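You operate a simulated robot arm through the tools that you are given. There is no shell and no other tool.

You run a simulated robot arm. Do the job below in one go: nothing can be reset, and whatever is moved stays where it is left.

Task
Open the red air valve, start the dryer, press DRAIN 2 times and empty the filter bowl.
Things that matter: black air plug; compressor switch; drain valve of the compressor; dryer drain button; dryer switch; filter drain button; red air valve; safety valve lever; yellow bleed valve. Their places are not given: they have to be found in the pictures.

Only the result counts: the job must be done as asked and must still hold three seconds after the hand-in. Knocking over, shifting, dropping, spilling or breaking anything else fails it.

Robot
A 7-joint arm with a two-finger parallel gripper, fixed in place. Base frame: the origin is at the foot of the arm, x ahead of it, y to its left, z up. Units: mm, degrees, N and s.
Its first joint turns from -132.0 to 132.0 degrees. Payload 3.91 kg.
The tool frame sits at the grasp point between the pads (the TCP): z along the fingers, y along the line on which they close. The tips reach 30 mm beyond it. Largest opening 110 mm; finger width 20, thickness 10; the body of the gripper, 48 by 112 mm, starts 55 mm behind the TCP.
Orientation is that of the tool frame in the base frame, as a unit quaternion [w, x, y, z]. With the fingers straight down and closing along the base's y, the tool's x points along the base's -x, its y along +y and its z along -z.

Tools
- The arm moves only by the tool jog_arm. Its argument "series" is one flat list of numbers, 7 for each row, row after row: the closure, from 0 (fully open) to 1 (shut), then the shift along the tool's x, y, z in mm, then the turn, a rotation vector about the tool's x, y, z in degrees. In form: [grip, x, y, z, rx, ry, rz, grip, x, y, z, rx, ry, rz, ...]. A call has 1 to 20 rows; each row shifts and turns the commanded pose from where the row before left it, along the tool's axes as they then stand. A row lasts 0.2 s, in which the tool goes at most 50 mm and 8.6 degrees; a call with a longer step from one row to the next is refused whole, and so is a gripper value outside its range. Where a pose cannot be reached the arm comes as near as it can. A force on the tool above 40 N (or 10 N above the force at the start of the call, whichever is more), or a blocked arm, ends the call early, and 0.2 s more pass. The fingers move at their own pace (about 108 mm/s each) and stop on an object; they squeeze with about 34 N. The grip force told is the motor's: it shows also when the fingers shut on nothing. Time passes only in rows, and 0.2 s behind the last, so rows that do not move let the fingers close. It gives the time, the measured TCP pose, the force on the tool (base axes), the opening and the grip force at its end, in the units of the frame above (readings bear some noise), with the torque about the TCP (base axes, N m) and any sound that the robot's microphone picked up, and new pictures: "views" is both (left out), scene, wrist or none.
- Cameras (640 x 400 px; columns grow to the right, rows downward): "scene" is fixed at [401, -499.4, 1390.5]; the picture's right is [1.00, 0.03, 0.00], its down [0.01, -0.39, -0.92] and it looks along [-0.03, 0.92, -0.39] (base axes); focal length 315 px, centre (320, 200). "wrist" rides on the gripper at [72, 17, -103] in the tool frame; the picture's right is [-0.23, 0.97, 0.00], its down [-0.76, -0.18, -0.62] and it looks along [-0.61, -0.14, 0.78] (tool axes); focal length 222 px, centre (320, 200).
- pixel_to_xyz(camera, pixels): for up to 12 pixels [column, row] of the newest picture of that camera ("zoom" is the newest enlarged one), the place [x, y, z] in the base frame of the surface seen there, good to about 2 mm. No time passes.
- inspect(camera, box): a new picture of the part [left, top, right, bottom] of that camera's present view, enlarged. No time passes.
- finish_job(): hands the job in; it is judged then, once.

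Open the gripper and draw the arm clear of the work before you hand the job in, unless the task says otherwise.

The tools are called after "Call:" as name(argument=value, ...) on one line, values as JSON. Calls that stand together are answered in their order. jog_arm: Moves the arm, as the interface text tells. Its arguments: {"type":"object","properties":{"series":{"type":"array","items":{"type":"number"}},"views":{"type":"string","enum":["both","scene","wrist","none"]}},"required":["series"]} The other tools are called the same way: pixel_to_xyz (camera, pixels) gives the place of the surface under pixels of a picture; inspect (camera, box) takes an enlarged picture of a part of a camera's view; finish_job () hands the job in.

At the start:

```text
time: 0.0
eef_pos: [54.1, 735.9, 1150.9]
orientation: [0.001, 0.0, 1.0, -0.001]
wrist_force: [0.3, -0.6, 0.8]
wrist_torque: [0.03, 0.01, 0.03]
width: 110.1
finger_force: 0.0
```

scene: 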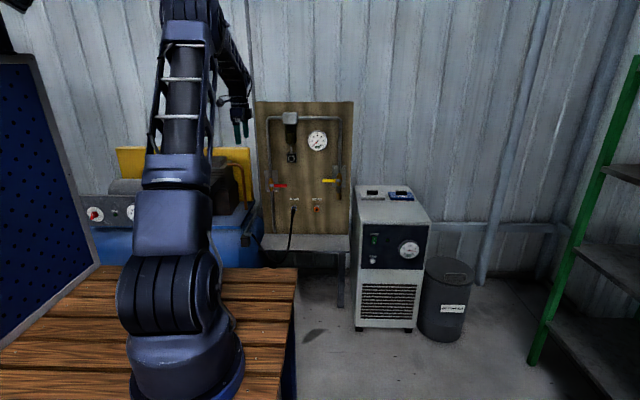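
wrist: 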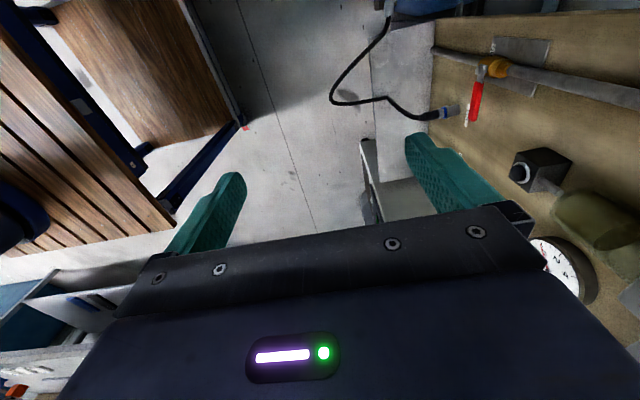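

I begin by enlarging the panel (around columns 250-355, rows 95-250) and the dryer (350-440, 180-335) in the scene view.

Call:
inspect(camera="scene", box=[250, 95, 360, 255])

Call:
inspect(camera="scene", box=[345, 175, 485, 340])

Call:
inspect(camera="wrist", box=[320, 0, 640, 310])

Call:
inspect(camera="scene", box=[70, 130, 270, 280])

```text
2.50 times, centred on (305, 175) of scene
```

zoom: 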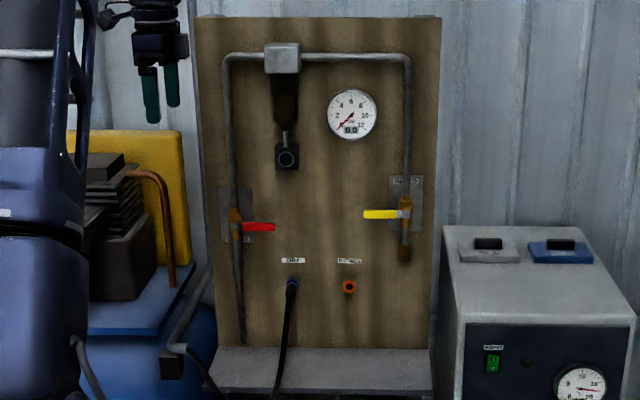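

```text
2.42 times, centred on (415, 258) of scene
```

zoom: 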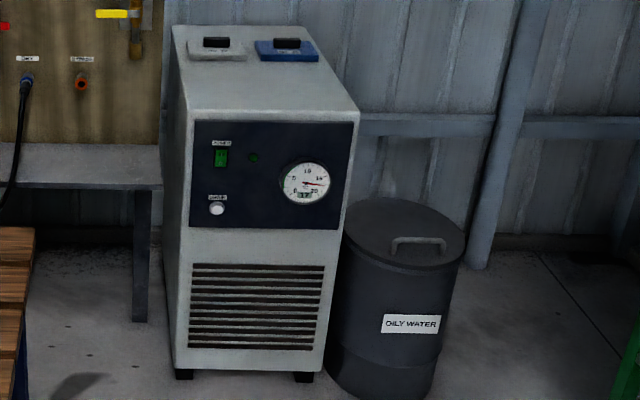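

```text
1.29 times, centred on (480, 155) of wrist
```

zoom: 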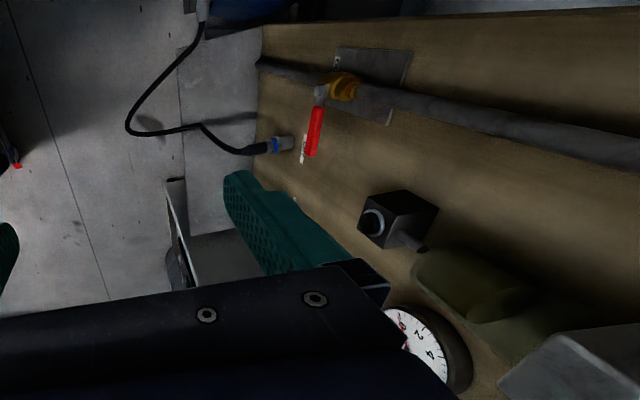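

```text
2.67 times, centred on (170, 205) of scene
```

zoom: 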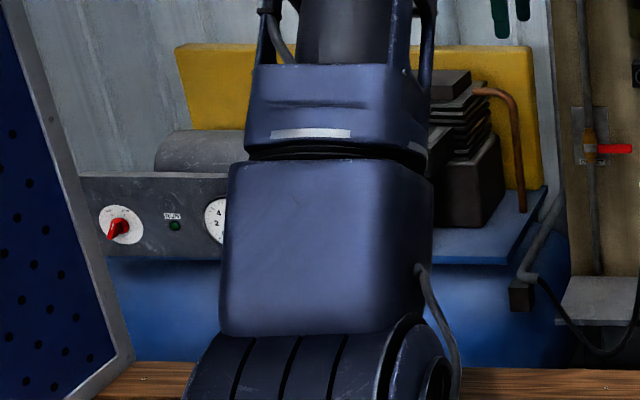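

The red lever shows near scene (271-286, 186), the filter's black drain block near (292, 158), the dryer switch near (374, 240) and the DRAIN button near (372, 261). I ask for their 3D places.

Call:
pixel_to_xyz(camera="scene", pixels=[[271, 186], [278, 186], [285, 186], [291.8, 157.8], [292, 152], [320, 170], [300, 220], [374, 240], [372.4, 261.3], [386, 239], [365, 270], [420, 270]])

Call:
pixel_to_xyz(camera="wrist", pixels=[[475, 105], [478, 88], [495, 68], [518, 172], [545, 160], [560, 75], [440, 113], [565, 260], [600, 215], [480, 130], [510, 50], [400, 180]])

Call:
inspect(camera="scene", box=[355, 220, 435, 270])

Call:
inspect(camera="scene", box=[262, 145, 326, 195])

```text
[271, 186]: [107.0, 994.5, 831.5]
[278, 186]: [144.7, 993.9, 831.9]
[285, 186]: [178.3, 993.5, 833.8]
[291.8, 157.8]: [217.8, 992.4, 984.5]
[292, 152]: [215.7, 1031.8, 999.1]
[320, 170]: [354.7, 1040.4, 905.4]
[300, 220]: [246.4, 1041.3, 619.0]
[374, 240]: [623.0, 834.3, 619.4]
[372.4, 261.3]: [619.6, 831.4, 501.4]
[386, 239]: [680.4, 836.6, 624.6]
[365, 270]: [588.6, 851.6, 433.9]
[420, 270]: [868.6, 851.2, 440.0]
```

```text
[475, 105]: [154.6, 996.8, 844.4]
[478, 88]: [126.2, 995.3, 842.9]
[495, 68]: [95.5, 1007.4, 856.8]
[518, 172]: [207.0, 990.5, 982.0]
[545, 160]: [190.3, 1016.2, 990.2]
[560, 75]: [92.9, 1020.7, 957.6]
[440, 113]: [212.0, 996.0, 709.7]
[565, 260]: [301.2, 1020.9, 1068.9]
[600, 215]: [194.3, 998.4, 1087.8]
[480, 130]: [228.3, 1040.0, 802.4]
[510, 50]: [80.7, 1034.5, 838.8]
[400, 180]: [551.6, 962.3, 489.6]
```

```text
8.00 times, centred on (395, 245) of scene
```

zoom: 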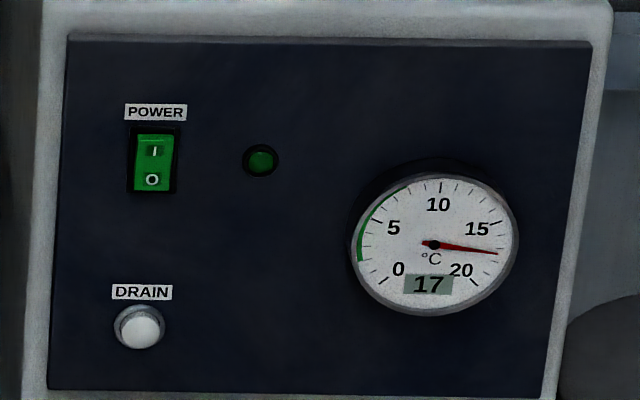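

```text
8.00 times, centred on (294, 170) of scene
```

zoom: 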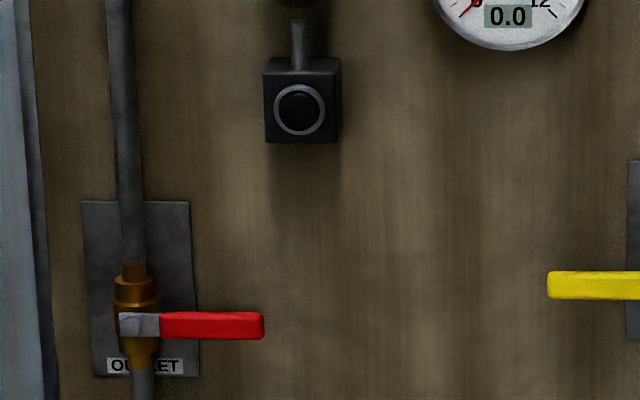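

The red lever is horizontal across a vertical pipe (closed), pivot near (107, 994, 832), and the panel face is at y≈1041. I turn the tool in place from pointing down to pointing at the panel (+y), closing the fingers on the way.

Call:
jog_arm(series=[0, 0, 0, 0, -8.2, 0, 0, 0, 0, 0, 0, -8.2, 0, 0, 0, 0, 0, 0, -8.2, 0, 0, 0, 0, 0, 0, -8.2, 0, 0, 0, 0, 0, 0, -8.2, 0, 0, 0.5, 0, 0, 0, -8.2, 0, 0, 1, 0, 0, 0, -8.2, 0, 0, 1, 0, 0, 0, -8.2, 0, 0, 1, 0, 0, 0, -8.2, 0, 0, 1, 0, 0, 0, -8.2, 0, 0, 1, 0, 0, 0, -8, 0, 0, 1, 0, 0, 0, 0, 0, 0], views="both")

```text
time: 2.6
eef_pos: [53.5, 737.4, 1150.2]
orientation: [0.0, 0.001, 0.706, 0.708]
wrist_force: [0.1, -0.1, -0.1]
wrist_torque: [-0.03, -0.01, -0.02]
width: 0.2
finger_force: 33.8
```

scene: 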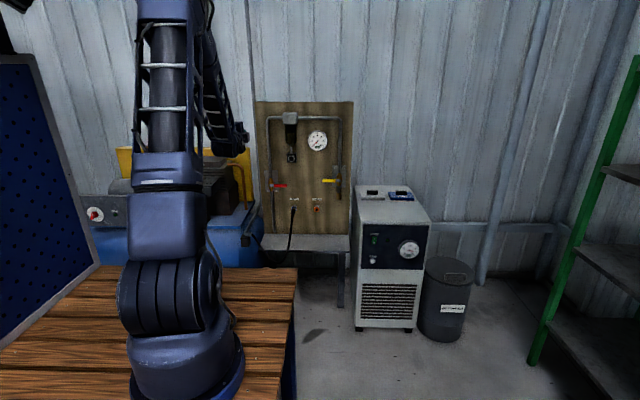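
wrist: 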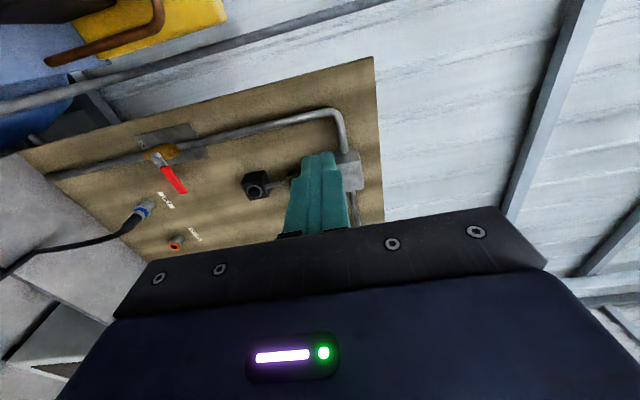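

The tool now points at the panel; wrist view shows the lever at (172, 178), the black drain block at (255, 185) and the DRY plug at (140, 212). I move to about 180 mm in front of the lever for a closer look.

Call:
jog_arm(series=[1, 0, -45, 0, 0, 0, 0, 1, 0, -45, 0, 0, 0, 0, 1, 0, -45, 0, 0, 0, 0, 1, 0, -45, 0, 0, 0, 0, 1, 0, -40, 10, 0, 0, 0, 1, 0, -20, 20, 0, 0, 0, 1, 0, 0, 20, 0, 0, 0, 1, 0, 0, 0, 0, 0, 0], views="both")

Call:
inspect(camera="wrist", box=[60, 60, 380, 260])

```text
time: 4.4
eef_pos: [53.7, 786.9, 912.1]
orientation: [0.0, -0.001, 0.708, 0.707]
wrist_force: [0.2, 0.2, -0.1]
wrist_torque: [0.0, -0.01, -0.02]
width: 0.0
finger_force: 34.2
```

scene: 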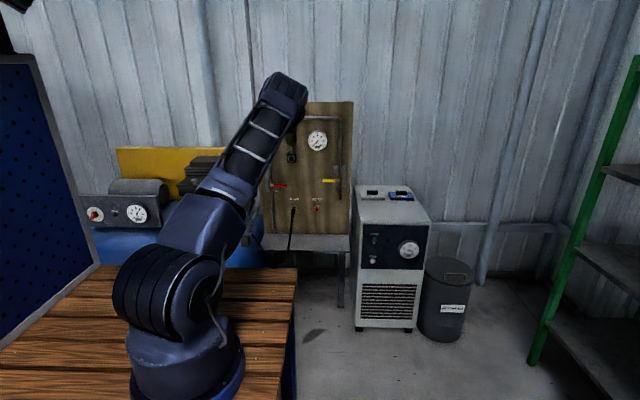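
wrist: 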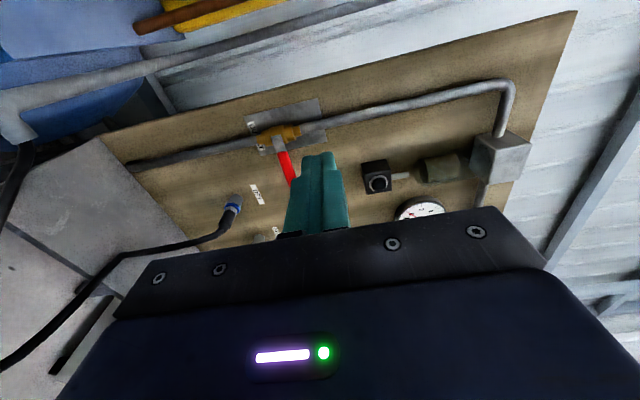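

```text
2.00 times, centred on (220, 160) of wrist
```

zoom: 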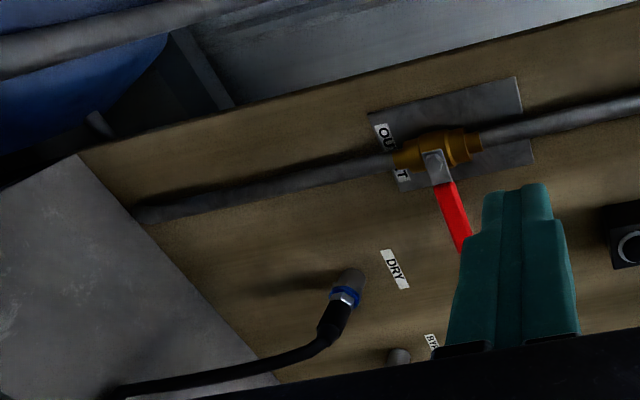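

The arm's out of the way of the compressor gauge at scene (138, 213) now. I enlarge it, the filter bowl, and read more 3D points around the lever.

Call:
inspect(camera="scene", box=[80, 180, 170, 240])

Call:
inspect(camera="wrist", box=[340, 80, 560, 220])

Call:
pixel_to_xyz(camera="wrist", pixels=[[276, 142], [281, 155], [286, 170], [290, 182], [265, 137], [270, 150], [281, 183], [300, 150], [378, 183], [375, 168], [400, 176], [230, 212]])

```text
6.67 times, centred on (125, 210) of scene
```

zoom: 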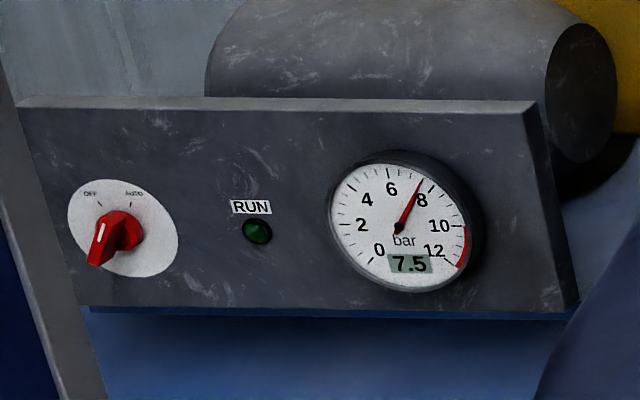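

```text
2.86 times, centred on (450, 150) of wrist
```

zoom: 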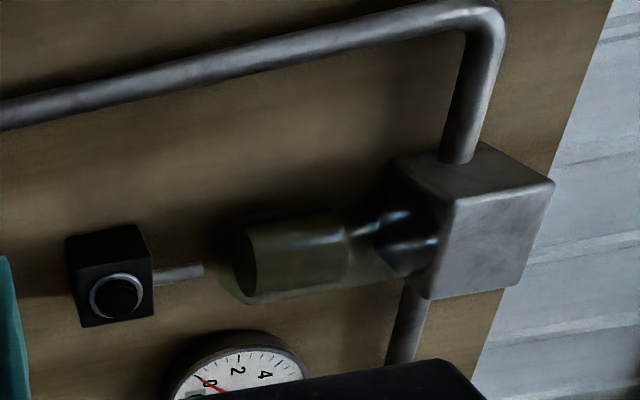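

```text
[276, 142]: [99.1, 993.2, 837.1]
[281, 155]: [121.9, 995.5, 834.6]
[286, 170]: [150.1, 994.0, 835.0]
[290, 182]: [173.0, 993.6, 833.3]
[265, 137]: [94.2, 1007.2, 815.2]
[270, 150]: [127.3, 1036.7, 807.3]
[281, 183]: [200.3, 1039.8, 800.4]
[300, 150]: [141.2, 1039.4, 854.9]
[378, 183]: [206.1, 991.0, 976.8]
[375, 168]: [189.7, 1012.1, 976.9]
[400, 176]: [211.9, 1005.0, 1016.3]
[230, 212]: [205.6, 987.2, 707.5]
```

The tank gauge reads 7.5 bar, so pressure is stored, and the filter bowl is part full. I place the shut fingertips just below the red lever's outer end (about x=160, z=800), first sideways and then forward.

Call:
jog_arm(series=[1, -36, -38, 0, 0, 0, 0, 1, -36, -38, 0, 0, 0, 0, 1, -34, -36, 30, 0, 0, 0, 1, 0, 0, 45, 0, 0, 0, 1, 0, 0, 45, 0, 0, 0, 1, 0, 0, 35, 0, 0, 0, 1, 0, 0, 25, 0, 0, 0, 1, 0, 0, 13, 0, 0, 0, 1, 0, 0, 0, 0, 0, 0], views="both")

Call:
inspect(camera="wrist", box=[220, 60, 420, 250])

```text
refused: row 1 steps farther than a row can; nothing moved
```

```text
2.11 times, centred on (320, 155) of wrist
```

zoom: 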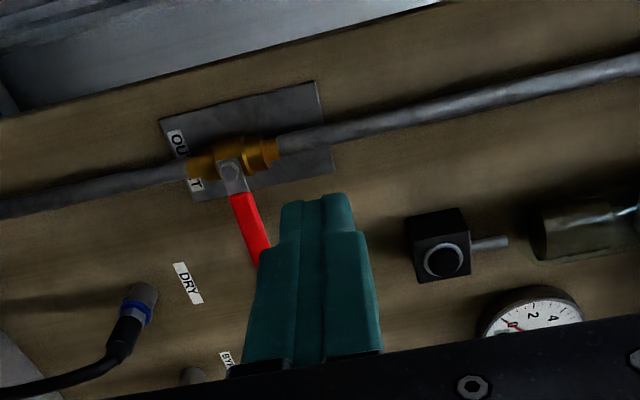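

The step was over 50 mm in total, so nothing moved; I repeat the approach to below the lever with shorter rows.

Call:
jog_arm(series=[1, -27, -28, 0, 0, 0, 0, 1, -27, -28, 0, 0, 0, 0, 1, -27, -28, 0, 0, 0, 0, 1, -25, -28, 20, 0, 0, 0, 1, 0, 0, 45, 0, 0, 0, 1, 0, 0, 45, 0, 0, 0, 1, 0, 0, 40, 0, 0, 0, 1, 0, 0, 30, 0, 0, 0, 1, 0, 0, 13, 0, 0, 0, 1, 0, 0, 0, 0, 0, 0], views="both")

Call:
inspect(camera="wrist", box=[220, 60, 420, 250])

```text
time: 6.6
eef_pos: [159.2, 979.6, 797.0]
orientation: [0.0, 0.001, 0.707, 0.707]
wrist_force: [0.4, 0.6, 0.6]
wrist_torque: [0.0, 0.02, 0.02]
width: 0.0
finger_force: 33.8
```

scene: 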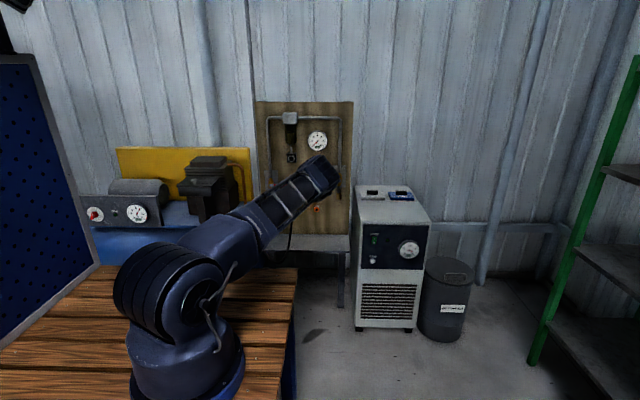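
wrist: 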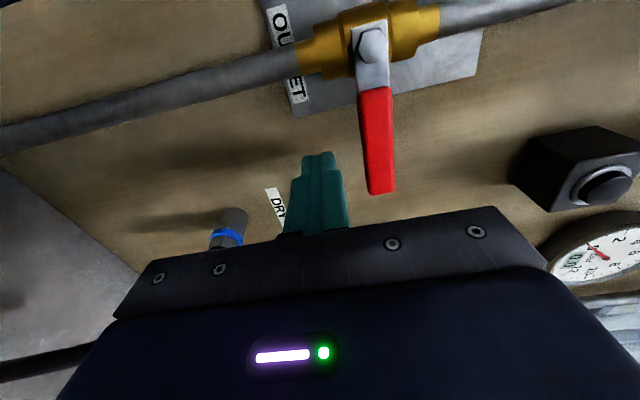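

```text
2.11 times, centred on (320, 155) of wrist
```

zoom: 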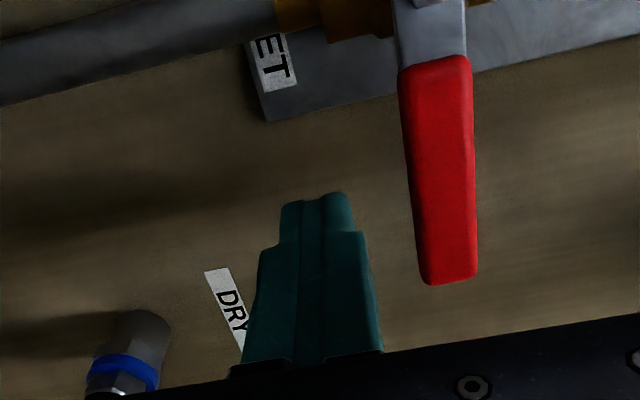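

The fingers (tip at wrist 318, 155) sit to the left of the lever (360-395, 90-195), i.e. below it. I check the lever's and fingertip's exact places before pushing.

Call:
pixel_to_xyz(camera="wrist", pixels=[[375, 45], [375, 75], [375, 95], [378, 140], [382, 185], [362, 120], [365, 170], [388, 120], [310, 157], [328, 157], [318, 190], [232, 225]])

```text
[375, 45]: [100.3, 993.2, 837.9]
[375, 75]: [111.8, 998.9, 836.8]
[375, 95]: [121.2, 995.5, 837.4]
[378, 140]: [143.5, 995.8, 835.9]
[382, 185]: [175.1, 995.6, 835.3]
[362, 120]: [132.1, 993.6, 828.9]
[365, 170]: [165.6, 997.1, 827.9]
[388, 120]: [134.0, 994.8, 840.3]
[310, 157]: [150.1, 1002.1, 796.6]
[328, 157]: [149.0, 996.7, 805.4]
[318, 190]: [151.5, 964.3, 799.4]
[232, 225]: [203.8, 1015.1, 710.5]
```

Lever spans z≈826-842 and ends near x≈183; finger top is at about z=807. I test the upward direction gently in small steps.

Call:
jog_arm(series=[1, 0, 8, 0, 0, 0, 0, 1, 0, 7, 0, 0, 0, 0, 1, 0, 4, 0, 0, 0, 0, 1, 0, 4, 0, 0, 0, 0, 1, 0, 4, 0, 0, 0, 0, 1, 0, 4, 0, 0, 0, 0, 1, 0, 0, 0, 0, 0, 0], views="wrist")

```text
time: 8.2
eef_pos: [159.2, 979.9, 828.7]
orientation: [-0.001, 0.0, 0.707, 0.707]
wrist_force: [1.0, 1.2, -0.5]
wrist_torque: [-0.06, -0.02, -0.06]
width: 0.0
finger_force: 34.6
```

wrist: 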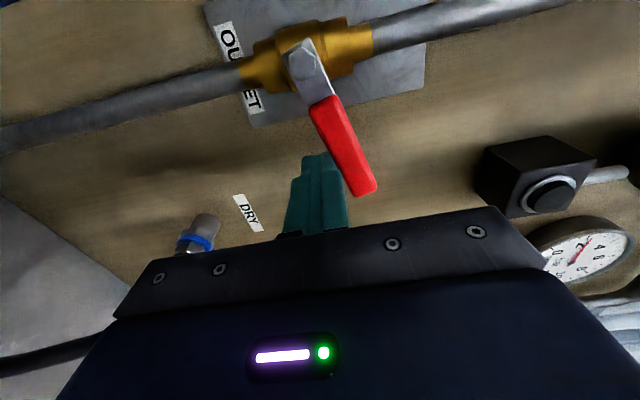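

The lever rose freely with almost no force, so upward is the opening way. I follow the arc about the pivot (98, 836) toward vertical.

Call:
jog_arm(series=[1, 0.4, 6.5, 0, 0, 0, 0, 1, 0.4, 6.5, 0, 0, 0, 0, 1, 0.5, 6.5, 0, 0, 0, 0, 1, 2.3, 7.2, 0, 0, 0, 0, 1, 2.4, 7.3, 0, 0, 0, 0, 1, 4.5, 6.5, 0, 0, 0, 0, 1, 4.5, 6.5, 0, 0, 0, 0, 1, 6, 5.5, 0, 0, 0, 0, 1, 6.5, 5.5, 0, 0, 0, 0, 1, 5, 2.5, 0, 0, 0, 0, 1, 5, 2.5, 0, 0, 0, 0, 1, 0, 0, 0, 0, 0, 0], views="both")

Call:
inspect(camera="scene", box=[250, 95, 360, 195])

```text
time: 10.8
eef_pos: [122.4, 978.8, 891.2]
orientation: [0.0, 0.0, 0.707, 0.707]
wrist_force: [0.1, -0.4, -0.5]
wrist_torque: [0.01, 0.01, 0.01]
width: 0.0
finger_force: 33.9
```

scene: 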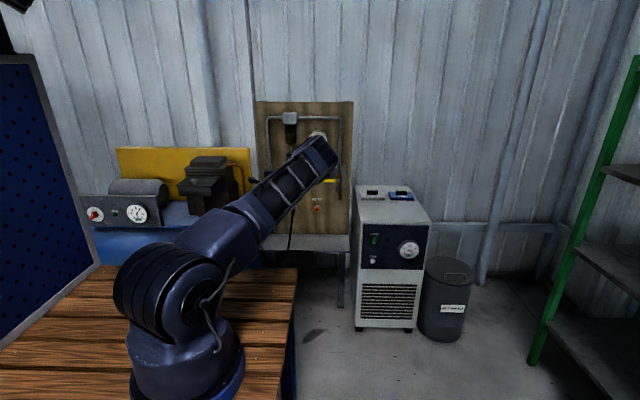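
wrist: 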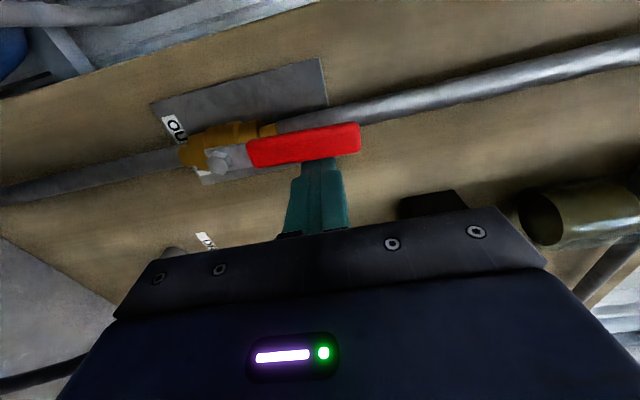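

```text
4.00 times, centred on (305, 145) of scene
```

zoom: 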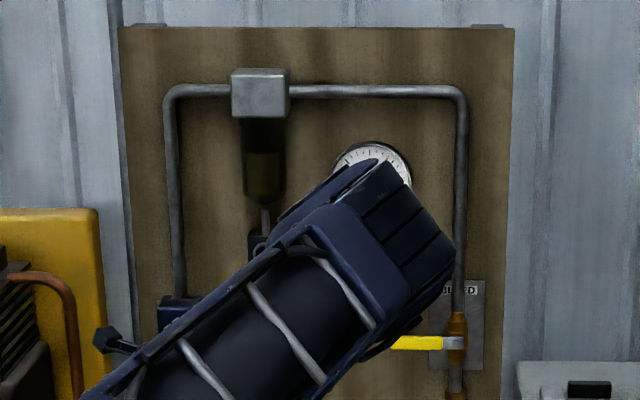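

The lever is nearly in line with the pipe. I check its angle by points along the red grip (250-358, rows 150-135).

Call:
pixel_to_xyz(camera="wrist", pixels=[[220, 158], [255, 150], [300, 142], [350, 135], [265, 162], [350, 148]])

```text
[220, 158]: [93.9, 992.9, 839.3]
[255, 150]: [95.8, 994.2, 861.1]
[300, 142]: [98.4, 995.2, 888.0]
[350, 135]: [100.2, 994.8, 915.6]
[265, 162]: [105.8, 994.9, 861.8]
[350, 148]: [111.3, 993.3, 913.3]
```

The lever leans about 4-5° short of vertical. I push on left in small steps to feel for the end stop.

Call:
jog_arm(series=[1, 3, 0.5, 0, 0, 0, 0, 1, 3, 0, 0, 0, 0, 0, 1, 2, 0, 0, 0, 0, 0, 1, 2, 0, 0, 0, 0, 0, 1, 0, 0, 0, 0, 0, 0], views="wrist")

Call:
pixel_to_xyz(camera="wrist", pixels=[[220, 158], [255, 150], [300, 142], [350, 135], [265, 162], [350, 148]])

```text
time: 12.0
eef_pos: [118.2, 980.8, 892.2]
orientation: [0.004, 0.002, 0.707, 0.708]
wrist_force: [7.2, 1.1, 0.0]
wrist_torque: [0.02, -0.03, -0.07]
width: 0.0
finger_force: 33.8
stopped in row 5: the force on the tool passed its limit at 41 N (the readings are from after the stop); the commanded pose is now the measured one
```

wrist: 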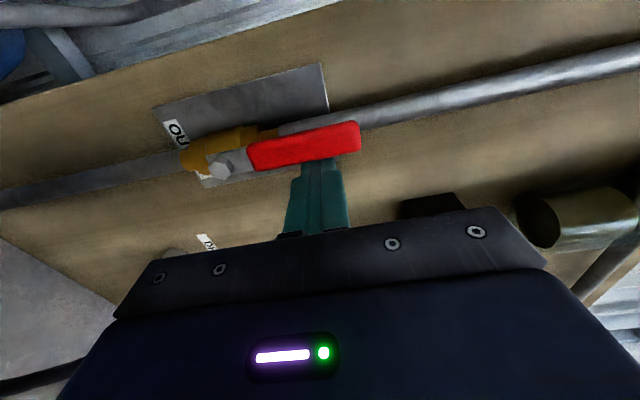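

```text
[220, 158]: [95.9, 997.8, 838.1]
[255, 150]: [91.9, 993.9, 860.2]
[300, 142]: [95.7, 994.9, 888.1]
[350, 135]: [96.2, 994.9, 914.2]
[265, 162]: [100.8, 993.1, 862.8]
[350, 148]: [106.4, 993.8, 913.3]
```

The lever hit its stop at 41 N and lies vertical (x≈92-96 along the grip). I back off to the right, draw away from the panel and look at the gauge.

Call:
jog_arm(series=[1, -8, 0, 0, 0, 0, 0, 1, -12, 0, 0, 0, 0, 0, 1, 0, 0, -30, 0, 0, 0, 1, 0, 0, -45, 0, 0, 0, 1, 0, 0, -45, 0, 0, 0, 1, 0, 0, -45, 0, 0, 0, 1, 30, 0, -30, 0, 0, 0, 1, 40, 0, 0, 0, 0, 0, 1, 0, 0, 0, 0, 0, 0], views="both")

Call:
inspect(camera="scene", box=[250, 95, 360, 195])

Call:
inspect(camera="scene", box=[80, 180, 170, 240])

```text
time: 14.0
eef_pos: [65.4, 785.0, 893.4]
orientation: [0.003, 0.002, 0.707, 0.707]
wrist_force: [0.1, -0.3, 0.4]
wrist_torque: [0.01, 0.0, -0.03]
width: 0.3
finger_force: 33.9
```

scene: 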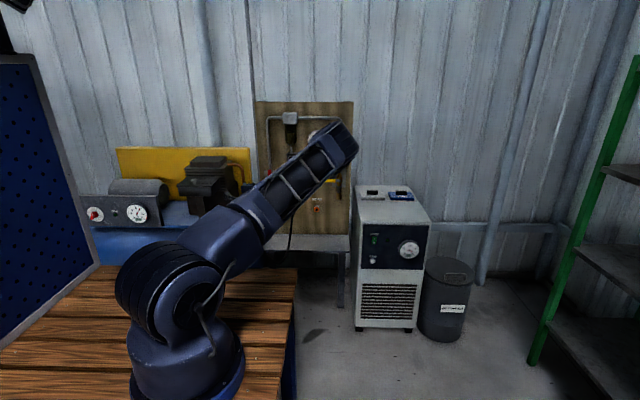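
wrist: 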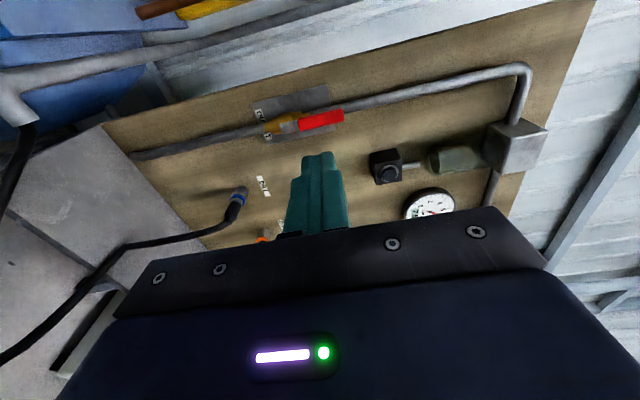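

```text
4.00 times, centred on (305, 145) of scene
```

zoom: 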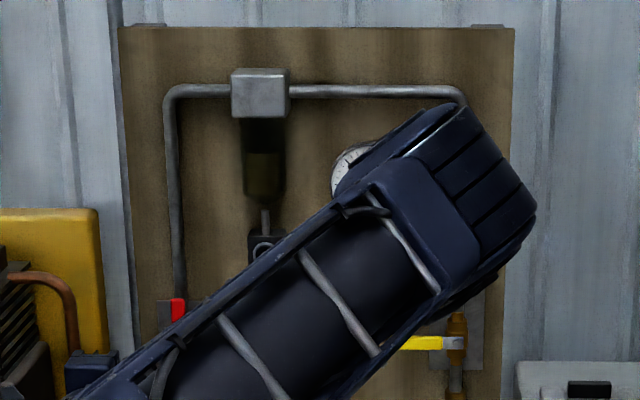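

```text
6.67 times, centred on (125, 210) of scene
```

zoom: 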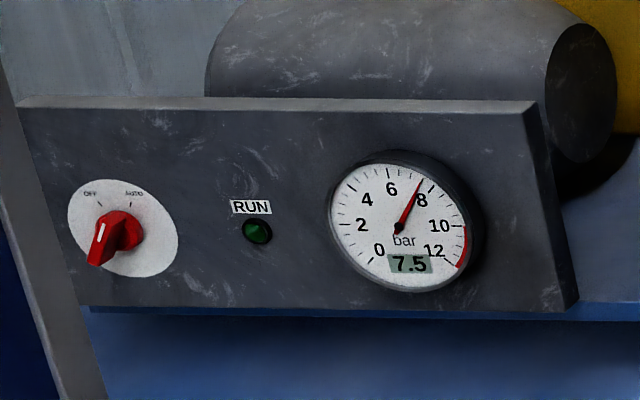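

The red lever now lies along the pipe at wrist (320, 120). I read the panel gauge in the wrist view at (428, 205) and get the drain button's place.

Call:
inspect(camera="wrist", box=[360, 130, 500, 220])

Call:
pixel_to_xyz(camera="wrist", pixels=[[390, 173], [386, 172], [394, 174], [390, 178], [383, 162], [377, 180], [412, 166], [445, 160]])

```text
4.44 times, centred on (430, 175) of wrist
```

zoom: 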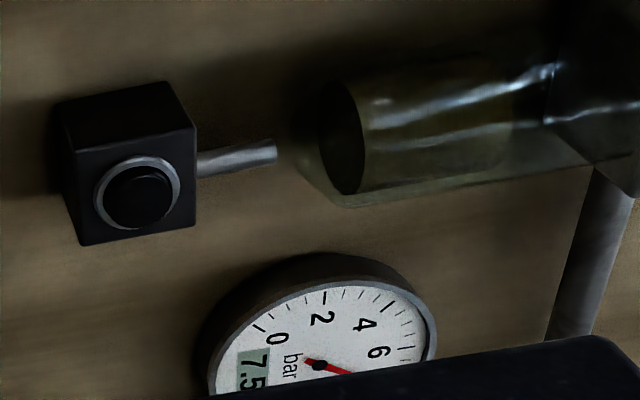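

```text
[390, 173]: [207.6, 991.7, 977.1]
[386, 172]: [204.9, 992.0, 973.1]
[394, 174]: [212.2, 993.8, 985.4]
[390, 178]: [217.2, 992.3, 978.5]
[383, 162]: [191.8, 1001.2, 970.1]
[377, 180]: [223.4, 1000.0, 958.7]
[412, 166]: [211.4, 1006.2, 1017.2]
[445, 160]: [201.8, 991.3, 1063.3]
```

The panel gauge now shows 7.5 bar, so the valve is open. I pin down the filter drain button and block edges in the current zoom.

Call:
pixel_to_xyz(camera="zoom", pixels=[[138, 198], [110, 197], [165, 195], [138, 172], [138, 222], [98, 190], [176, 185], [132, 158], [140, 230], [85, 235], [190, 220], [190, 135]])

```text
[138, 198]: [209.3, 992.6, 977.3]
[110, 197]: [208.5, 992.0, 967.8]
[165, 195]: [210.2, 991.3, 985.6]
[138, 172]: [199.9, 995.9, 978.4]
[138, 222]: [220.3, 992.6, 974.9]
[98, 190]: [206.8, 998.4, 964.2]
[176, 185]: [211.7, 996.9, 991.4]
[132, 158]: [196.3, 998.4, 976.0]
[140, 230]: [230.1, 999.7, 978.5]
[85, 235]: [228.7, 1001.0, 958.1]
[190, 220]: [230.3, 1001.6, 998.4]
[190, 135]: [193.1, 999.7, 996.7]
```

Button cap is centred at about (210, 992, 977) — I'll come back to it. Next the dryer: I move the arm with the same orientation to about (600, 640, 640) in front of its control panel.

Call:
jog_arm(series=[1, -20, -5, -20, 0, 0, 0, 1, -38, -18, -10, 0, 0, 0, 1, -38, -18, -10, 0, 0, 0, 1, -38, -18, -10, 0, 0, 0, 1, -38, -18, -10, 0, 0, 0, 1, -38, -18, -10, 0, 0, 0, 1, -38, -18, -10, 0, 0, 0, 1, -38, -18, -10, 0, 0, 0, 1, -38, -18, -10, 0, 0, 0, 1, -38, -18, -10, 0, 0, 0, 1, -38, -18, -10, 0, 0, 0, 1, -38, -18, -10, 0, 0, 0, 1, -38, -18, -10, 0, 0, 0, 1, -38, -18, -5, 0, 0, 0, 1, -21, -14, 0, 0, 0, 0, 1, 0, 0, 0, 0, 0, 0], views="both")

Call:
inspect(camera="scene", box=[250, 95, 360, 195])

```text
time: 17.4
eef_pos: [599.7, 638.0, 639.1]
orientation: [0.003, 0.002, 0.707, 0.708]
wrist_force: [-0.6, -1.1, 0.4]
wrist_torque: [0.01, -0.02, 0.0]
width: 0.0
finger_force: 34.7
```

scene: 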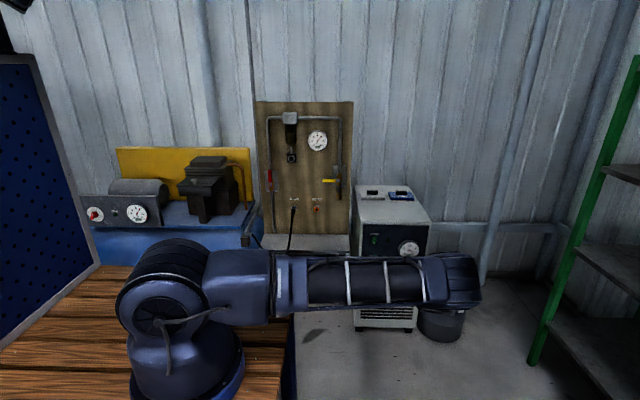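
wrist: 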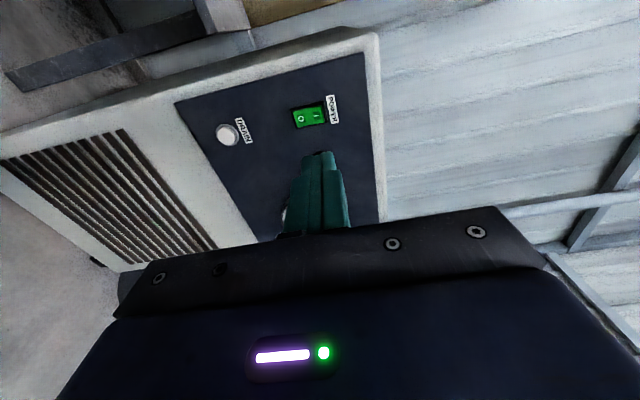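

```text
4.00 times, centred on (305, 145) of scene
```

zoom: 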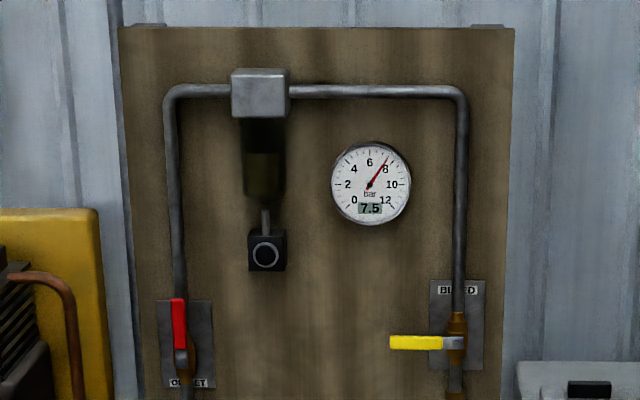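

The panel gauge shows 7.5 with the red lever vertical. In the wrist view the rocker is at (309, 117) and DRAIN at (227, 133); I enlarge them.

Call:
inspect(camera="wrist", box=[200, 80, 360, 180])

```text
4.00 times, centred on (280, 130) of wrist
```

zoom: 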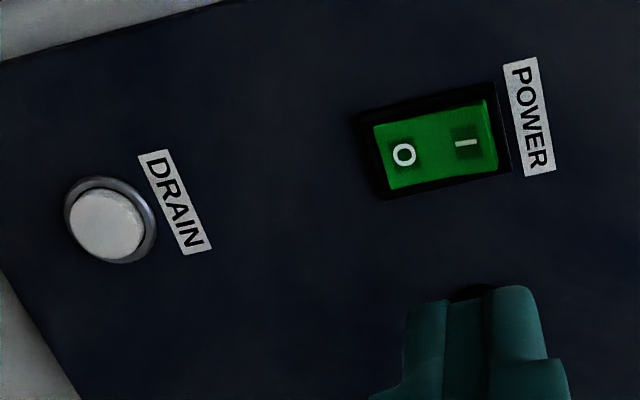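

I measure the rocker's I and O halves, the DRAIN cap, and the panel face around them.

Call:
pixel_to_xyz(camera="zoom", pixels=[[466, 143], [485, 140], [404, 155], [382, 158], [435, 148], [496, 140], [440, 115], [440, 180], [106, 222], [78, 220], [132, 222], [300, 160]])

Call:
pixel_to_xyz(camera="zoom", pixels=[[106, 198], [106, 248], [68, 215], [150, 225], [100, 320], [560, 230], [360, 160], [508, 140], [430, 92], [445, 195]])

```text
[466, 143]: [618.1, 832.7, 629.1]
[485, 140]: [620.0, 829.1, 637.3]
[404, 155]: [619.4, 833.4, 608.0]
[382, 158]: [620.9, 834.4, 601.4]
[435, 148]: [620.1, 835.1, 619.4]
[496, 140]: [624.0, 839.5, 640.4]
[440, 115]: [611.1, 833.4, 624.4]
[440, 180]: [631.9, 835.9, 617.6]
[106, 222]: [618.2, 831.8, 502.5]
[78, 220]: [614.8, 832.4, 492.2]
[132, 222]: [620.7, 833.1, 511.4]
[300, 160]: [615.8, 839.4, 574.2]
```

```text
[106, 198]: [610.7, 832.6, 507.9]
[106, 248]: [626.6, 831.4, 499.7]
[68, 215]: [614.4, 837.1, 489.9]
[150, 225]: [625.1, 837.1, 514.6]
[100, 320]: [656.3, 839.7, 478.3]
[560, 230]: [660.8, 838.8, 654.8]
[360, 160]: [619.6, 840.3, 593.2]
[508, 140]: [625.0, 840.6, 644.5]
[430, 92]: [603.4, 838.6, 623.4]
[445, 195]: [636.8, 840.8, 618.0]
```

The rocker is centred at about (620, 835, 619) with its I half at z≈630-640 protruding to y≈829; the panel face is y≈839.5. I line up with the I half at (620, 633) and stop about 15 mm short.

Call:
jog_arm(series=[1, -20.5, -6, 20, 0, 0, 0, 1, 0, 0, 40, 0, 0, 0, 1, 0, 0, 40, 0, 0, 0, 1, 0, 0, 30, 0, 0, 0, 1, 0, 0, 15, 0, 0, 0, 1, 0, 0, 0, 0, 0, 0], views="both")

Call:
inspect(camera="wrist", box=[240, 80, 400, 180])

```text
time: 18.8
eef_pos: [621.3, 782.7, 632.1]
orientation: [0.002, 0.002, 0.707, 0.707]
wrist_force: [-0.5, 0.2, -0.9]
wrist_torque: [-0.02, -0.03, 0.0]
width: 0.0
finger_force: 34.0
```

scene: 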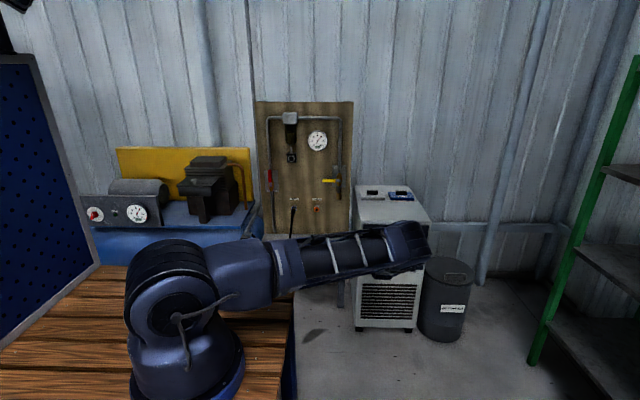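
wrist: 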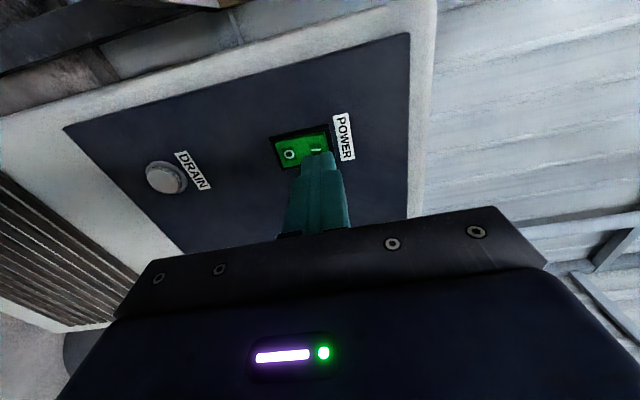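

```text
4.00 times, centred on (320, 130) of wrist
```

zoom: 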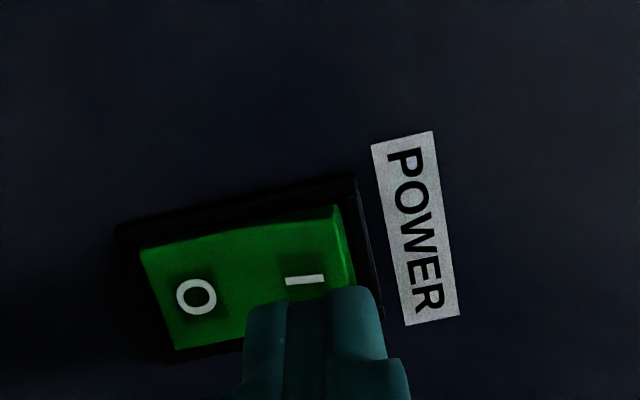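

The fingertips are over the I half. I press in small steps to about y=836 and watch the force.

Call:
jog_arm(series=[1, 0, 0, 7, 0, 0, 0, 1, 0, 0, 6, 0, 0, 0, 1, 0, 0, 3, 0, 0, 0, 1, 0, 0, 3, 0, 0, 0, 1, 0, 0, 2, 0, 0, 0, 1, 0, 0, 2, 0, 0, 0], views="both")

Call:
inspect(camera="wrist", box=[240, 80, 400, 180])

```text
time: 20.0
eef_pos: [621.3, 803.0, 634.7]
orientation: [0.002, 0.001, 0.707, 0.707]
wrist_force: [-8.6, -22.4, 12.3]
wrist_torque: [0.18, 0.07, 0.34]
width: 0.0
finger_force: 33.6
stopped in row 6: the force on the tool passed its limit at 50 N (the readings are from after the stop); the commanded pose is now the measured one
```

scene: 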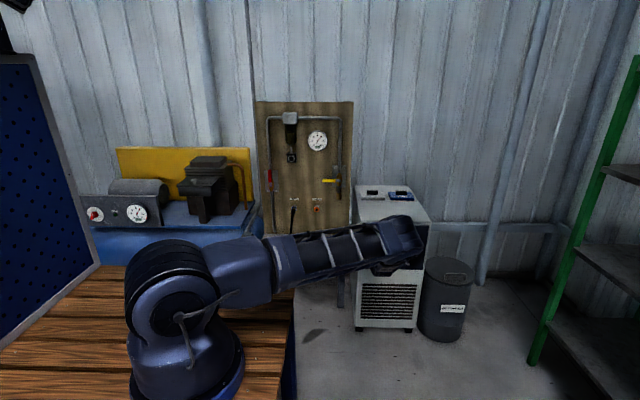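
wrist: 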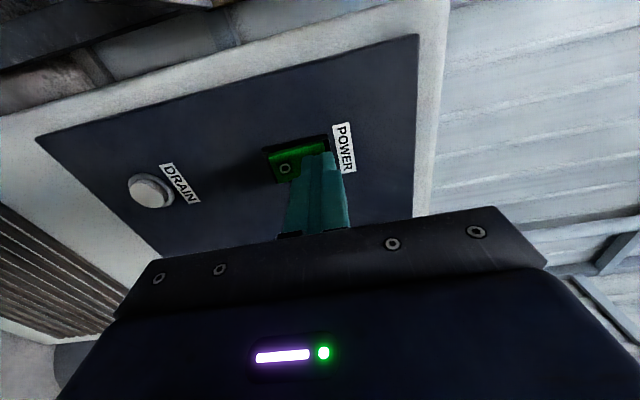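

```text
4.00 times, centred on (320, 130) of wrist
```

zoom: 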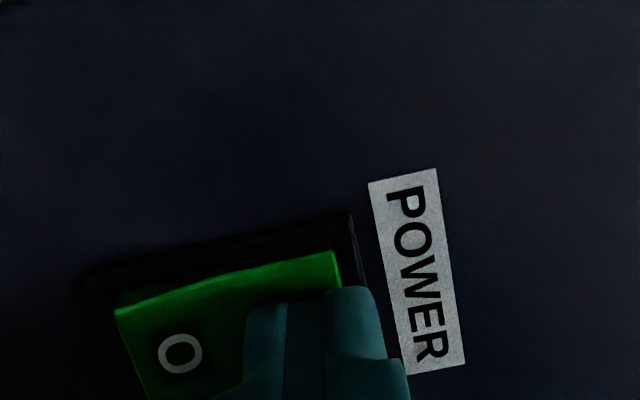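

The press ended on force with the rocker's I side in. I draw back about 60 mm and look at the rocker and the lamp.

Call:
jog_arm(series=[1, 0, 0, -10, 0, 0, 0, 1, 0, 0, -40, 0, 0, 0, 1, 0, 0, -40, 0, 0, 0, 1, 0, 0, -40, 0, 0, 0, 1, 0, 0, 0, 0, 0, 0], views="both")

Call:
inspect(camera="wrist", box=[200, 80, 360, 180])

Call:
inspect(camera="scene", box=[345, 205, 445, 268])

```text
time: 21.2
eef_pos: [621.2, 672.8, 632.3]
orientation: [0.003, 0.002, 0.707, 0.707]
wrist_force: [0.5, -0.4, -0.2]
wrist_torque: [0.01, 0.01, -0.02]
width: 0.1
finger_force: 34.0
```

scene: 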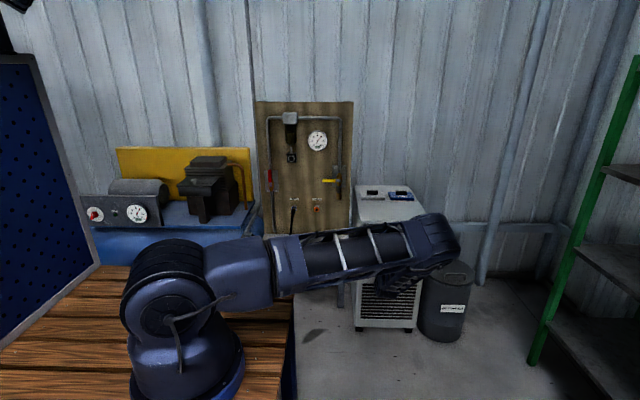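
wrist: 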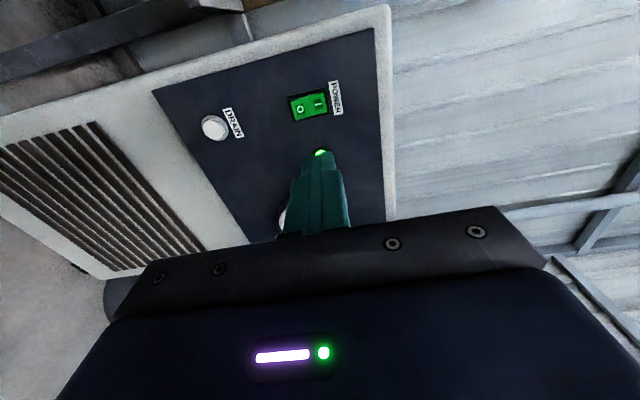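

```text
4.00 times, centred on (280, 130) of wrist
```

zoom: 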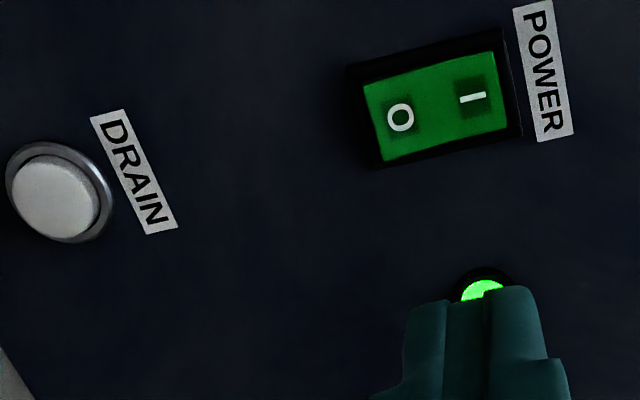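

```text
6.35 times, centred on (395, 236) of scene
```

zoom: 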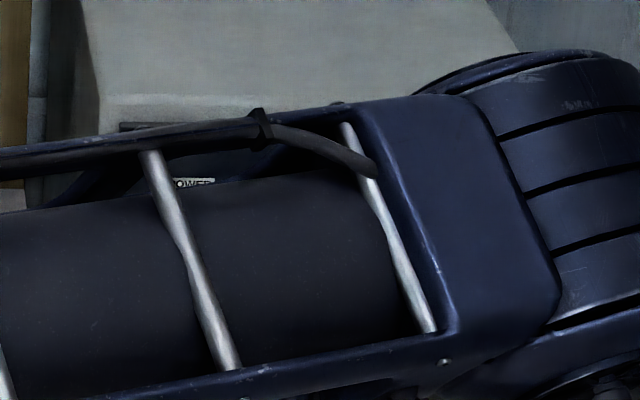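

The power lamp glows green at wrist (319, 152) — the dryer runs. Next I line up with the DRAIN cap at (618.5, 832, 503) and stop about 12 mm short of it.

Call:
jog_arm(series=[1, 0.5, -43, 0, 0, 0, 0, 1, 1, -43, 0, 0, 0, 0, 1, 1, -43, 10, 0, 0, 0, 1, 0, 0, 40, 0, 0, 0, 1, 0, 0, 40, 0, 0, 0, 1, 0, 0, 27, 0, 0, 0, 1, 0, 0, 0, 0, 0, 0], views="both")

Call:
inspect(camera="wrist", box=[240, 80, 400, 180])

```text
time: 22.8
eef_pos: [619.5, 789.5, 503.6]
orientation: [0.003, 0.003, 0.706, 0.708]
wrist_force: [-0.7, 0.0, 0.0]
wrist_torque: [0.02, -0.01, -0.01]
width: 0.0
finger_force: 34.0
```

scene: 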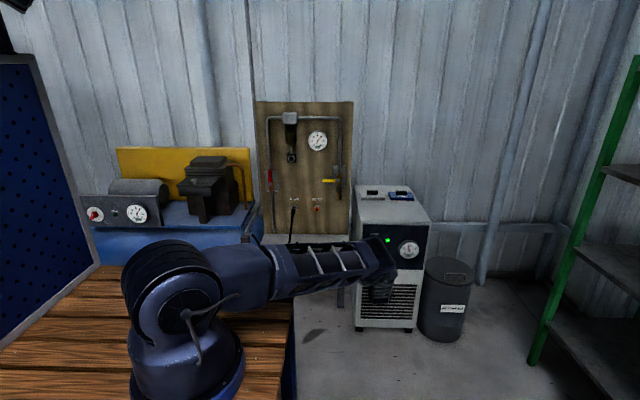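
wrist: 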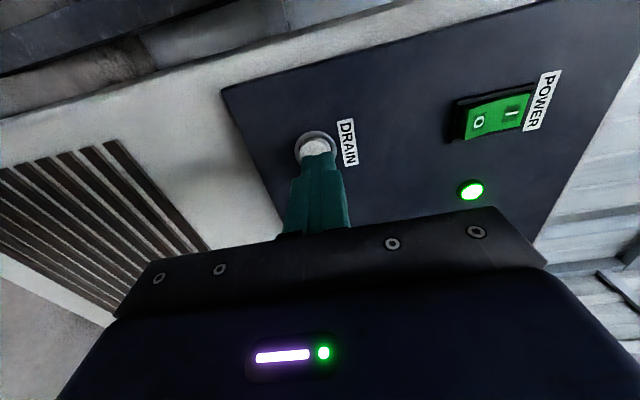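

```text
4.00 times, centred on (320, 130) of wrist
```

zoom: 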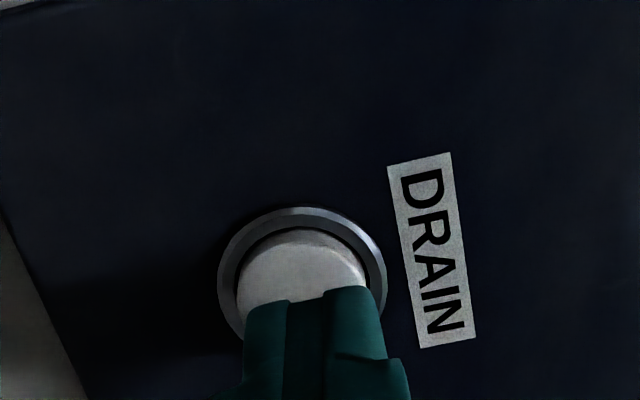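

The lamp at scene (387, 240) is lit too. I recheck the cap's centre against the fingertips before pressing.

Call:
pixel_to_xyz(camera="zoom", pixels=[[300, 232], [240, 275], [362, 265], [300, 265], [222, 270], [380, 260], [300, 212], [350, 310], [275, 320]])

```text
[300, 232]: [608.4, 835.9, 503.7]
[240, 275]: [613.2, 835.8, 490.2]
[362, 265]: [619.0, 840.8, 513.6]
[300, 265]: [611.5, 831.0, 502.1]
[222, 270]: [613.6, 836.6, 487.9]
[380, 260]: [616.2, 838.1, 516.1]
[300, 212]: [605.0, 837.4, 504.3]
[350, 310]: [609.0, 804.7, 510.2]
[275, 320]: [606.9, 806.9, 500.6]
```

Ring centre is about (619, 502), matching the tool. I press for the first time in small steps to y≈836 at the tip, watching force and sound.

Call:
jog_arm(series=[1, 0, -1, 8, 0, 0, 0, 1, 0, 0, 3, 0, 0, 0, 1, 0, 0, 2, 0, 0, 0, 1, 0, 0, 2, 0, 0, 0, 1, 0, 0, 1.5, 0, 0, 0], views="both")

Call:
inspect(camera="wrist", box=[240, 80, 400, 180])

```text
time: 24.0
eef_pos: [620.5, 806.2, 501.9]
orientation: [0.002, 0.002, 0.706, 0.708]
wrist_force: [-0.7, -4.2, 0.9]
wrist_torque: [0.06, 0.02, 0.02]
width: 0.0
finger_force: 33.9
heard: click
```

scene: 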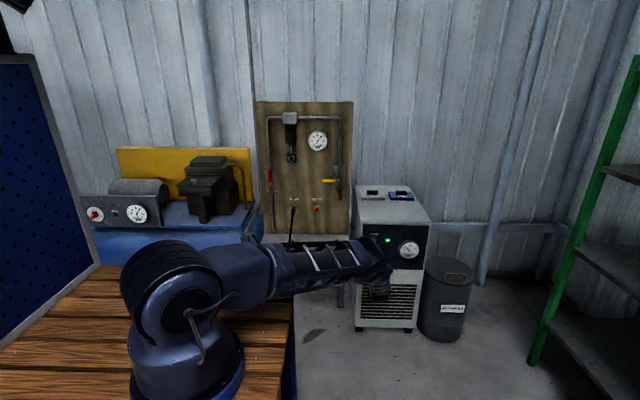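
wrist: 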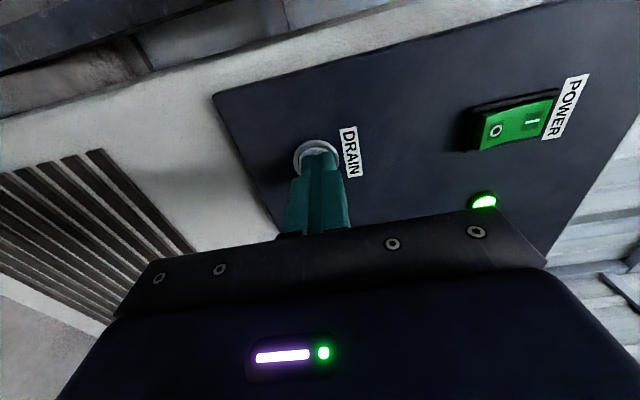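

```text
4.00 times, centred on (320, 130) of wrist
```

zoom: 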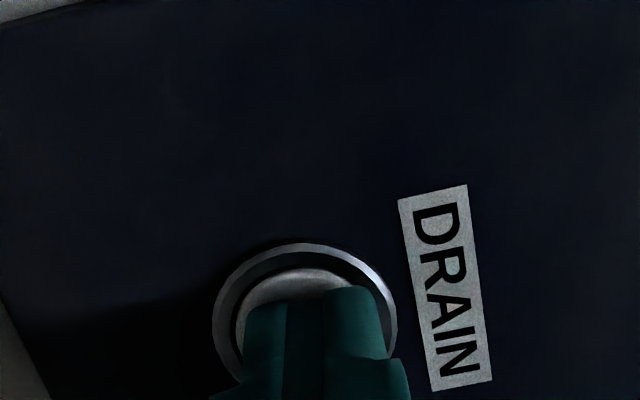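

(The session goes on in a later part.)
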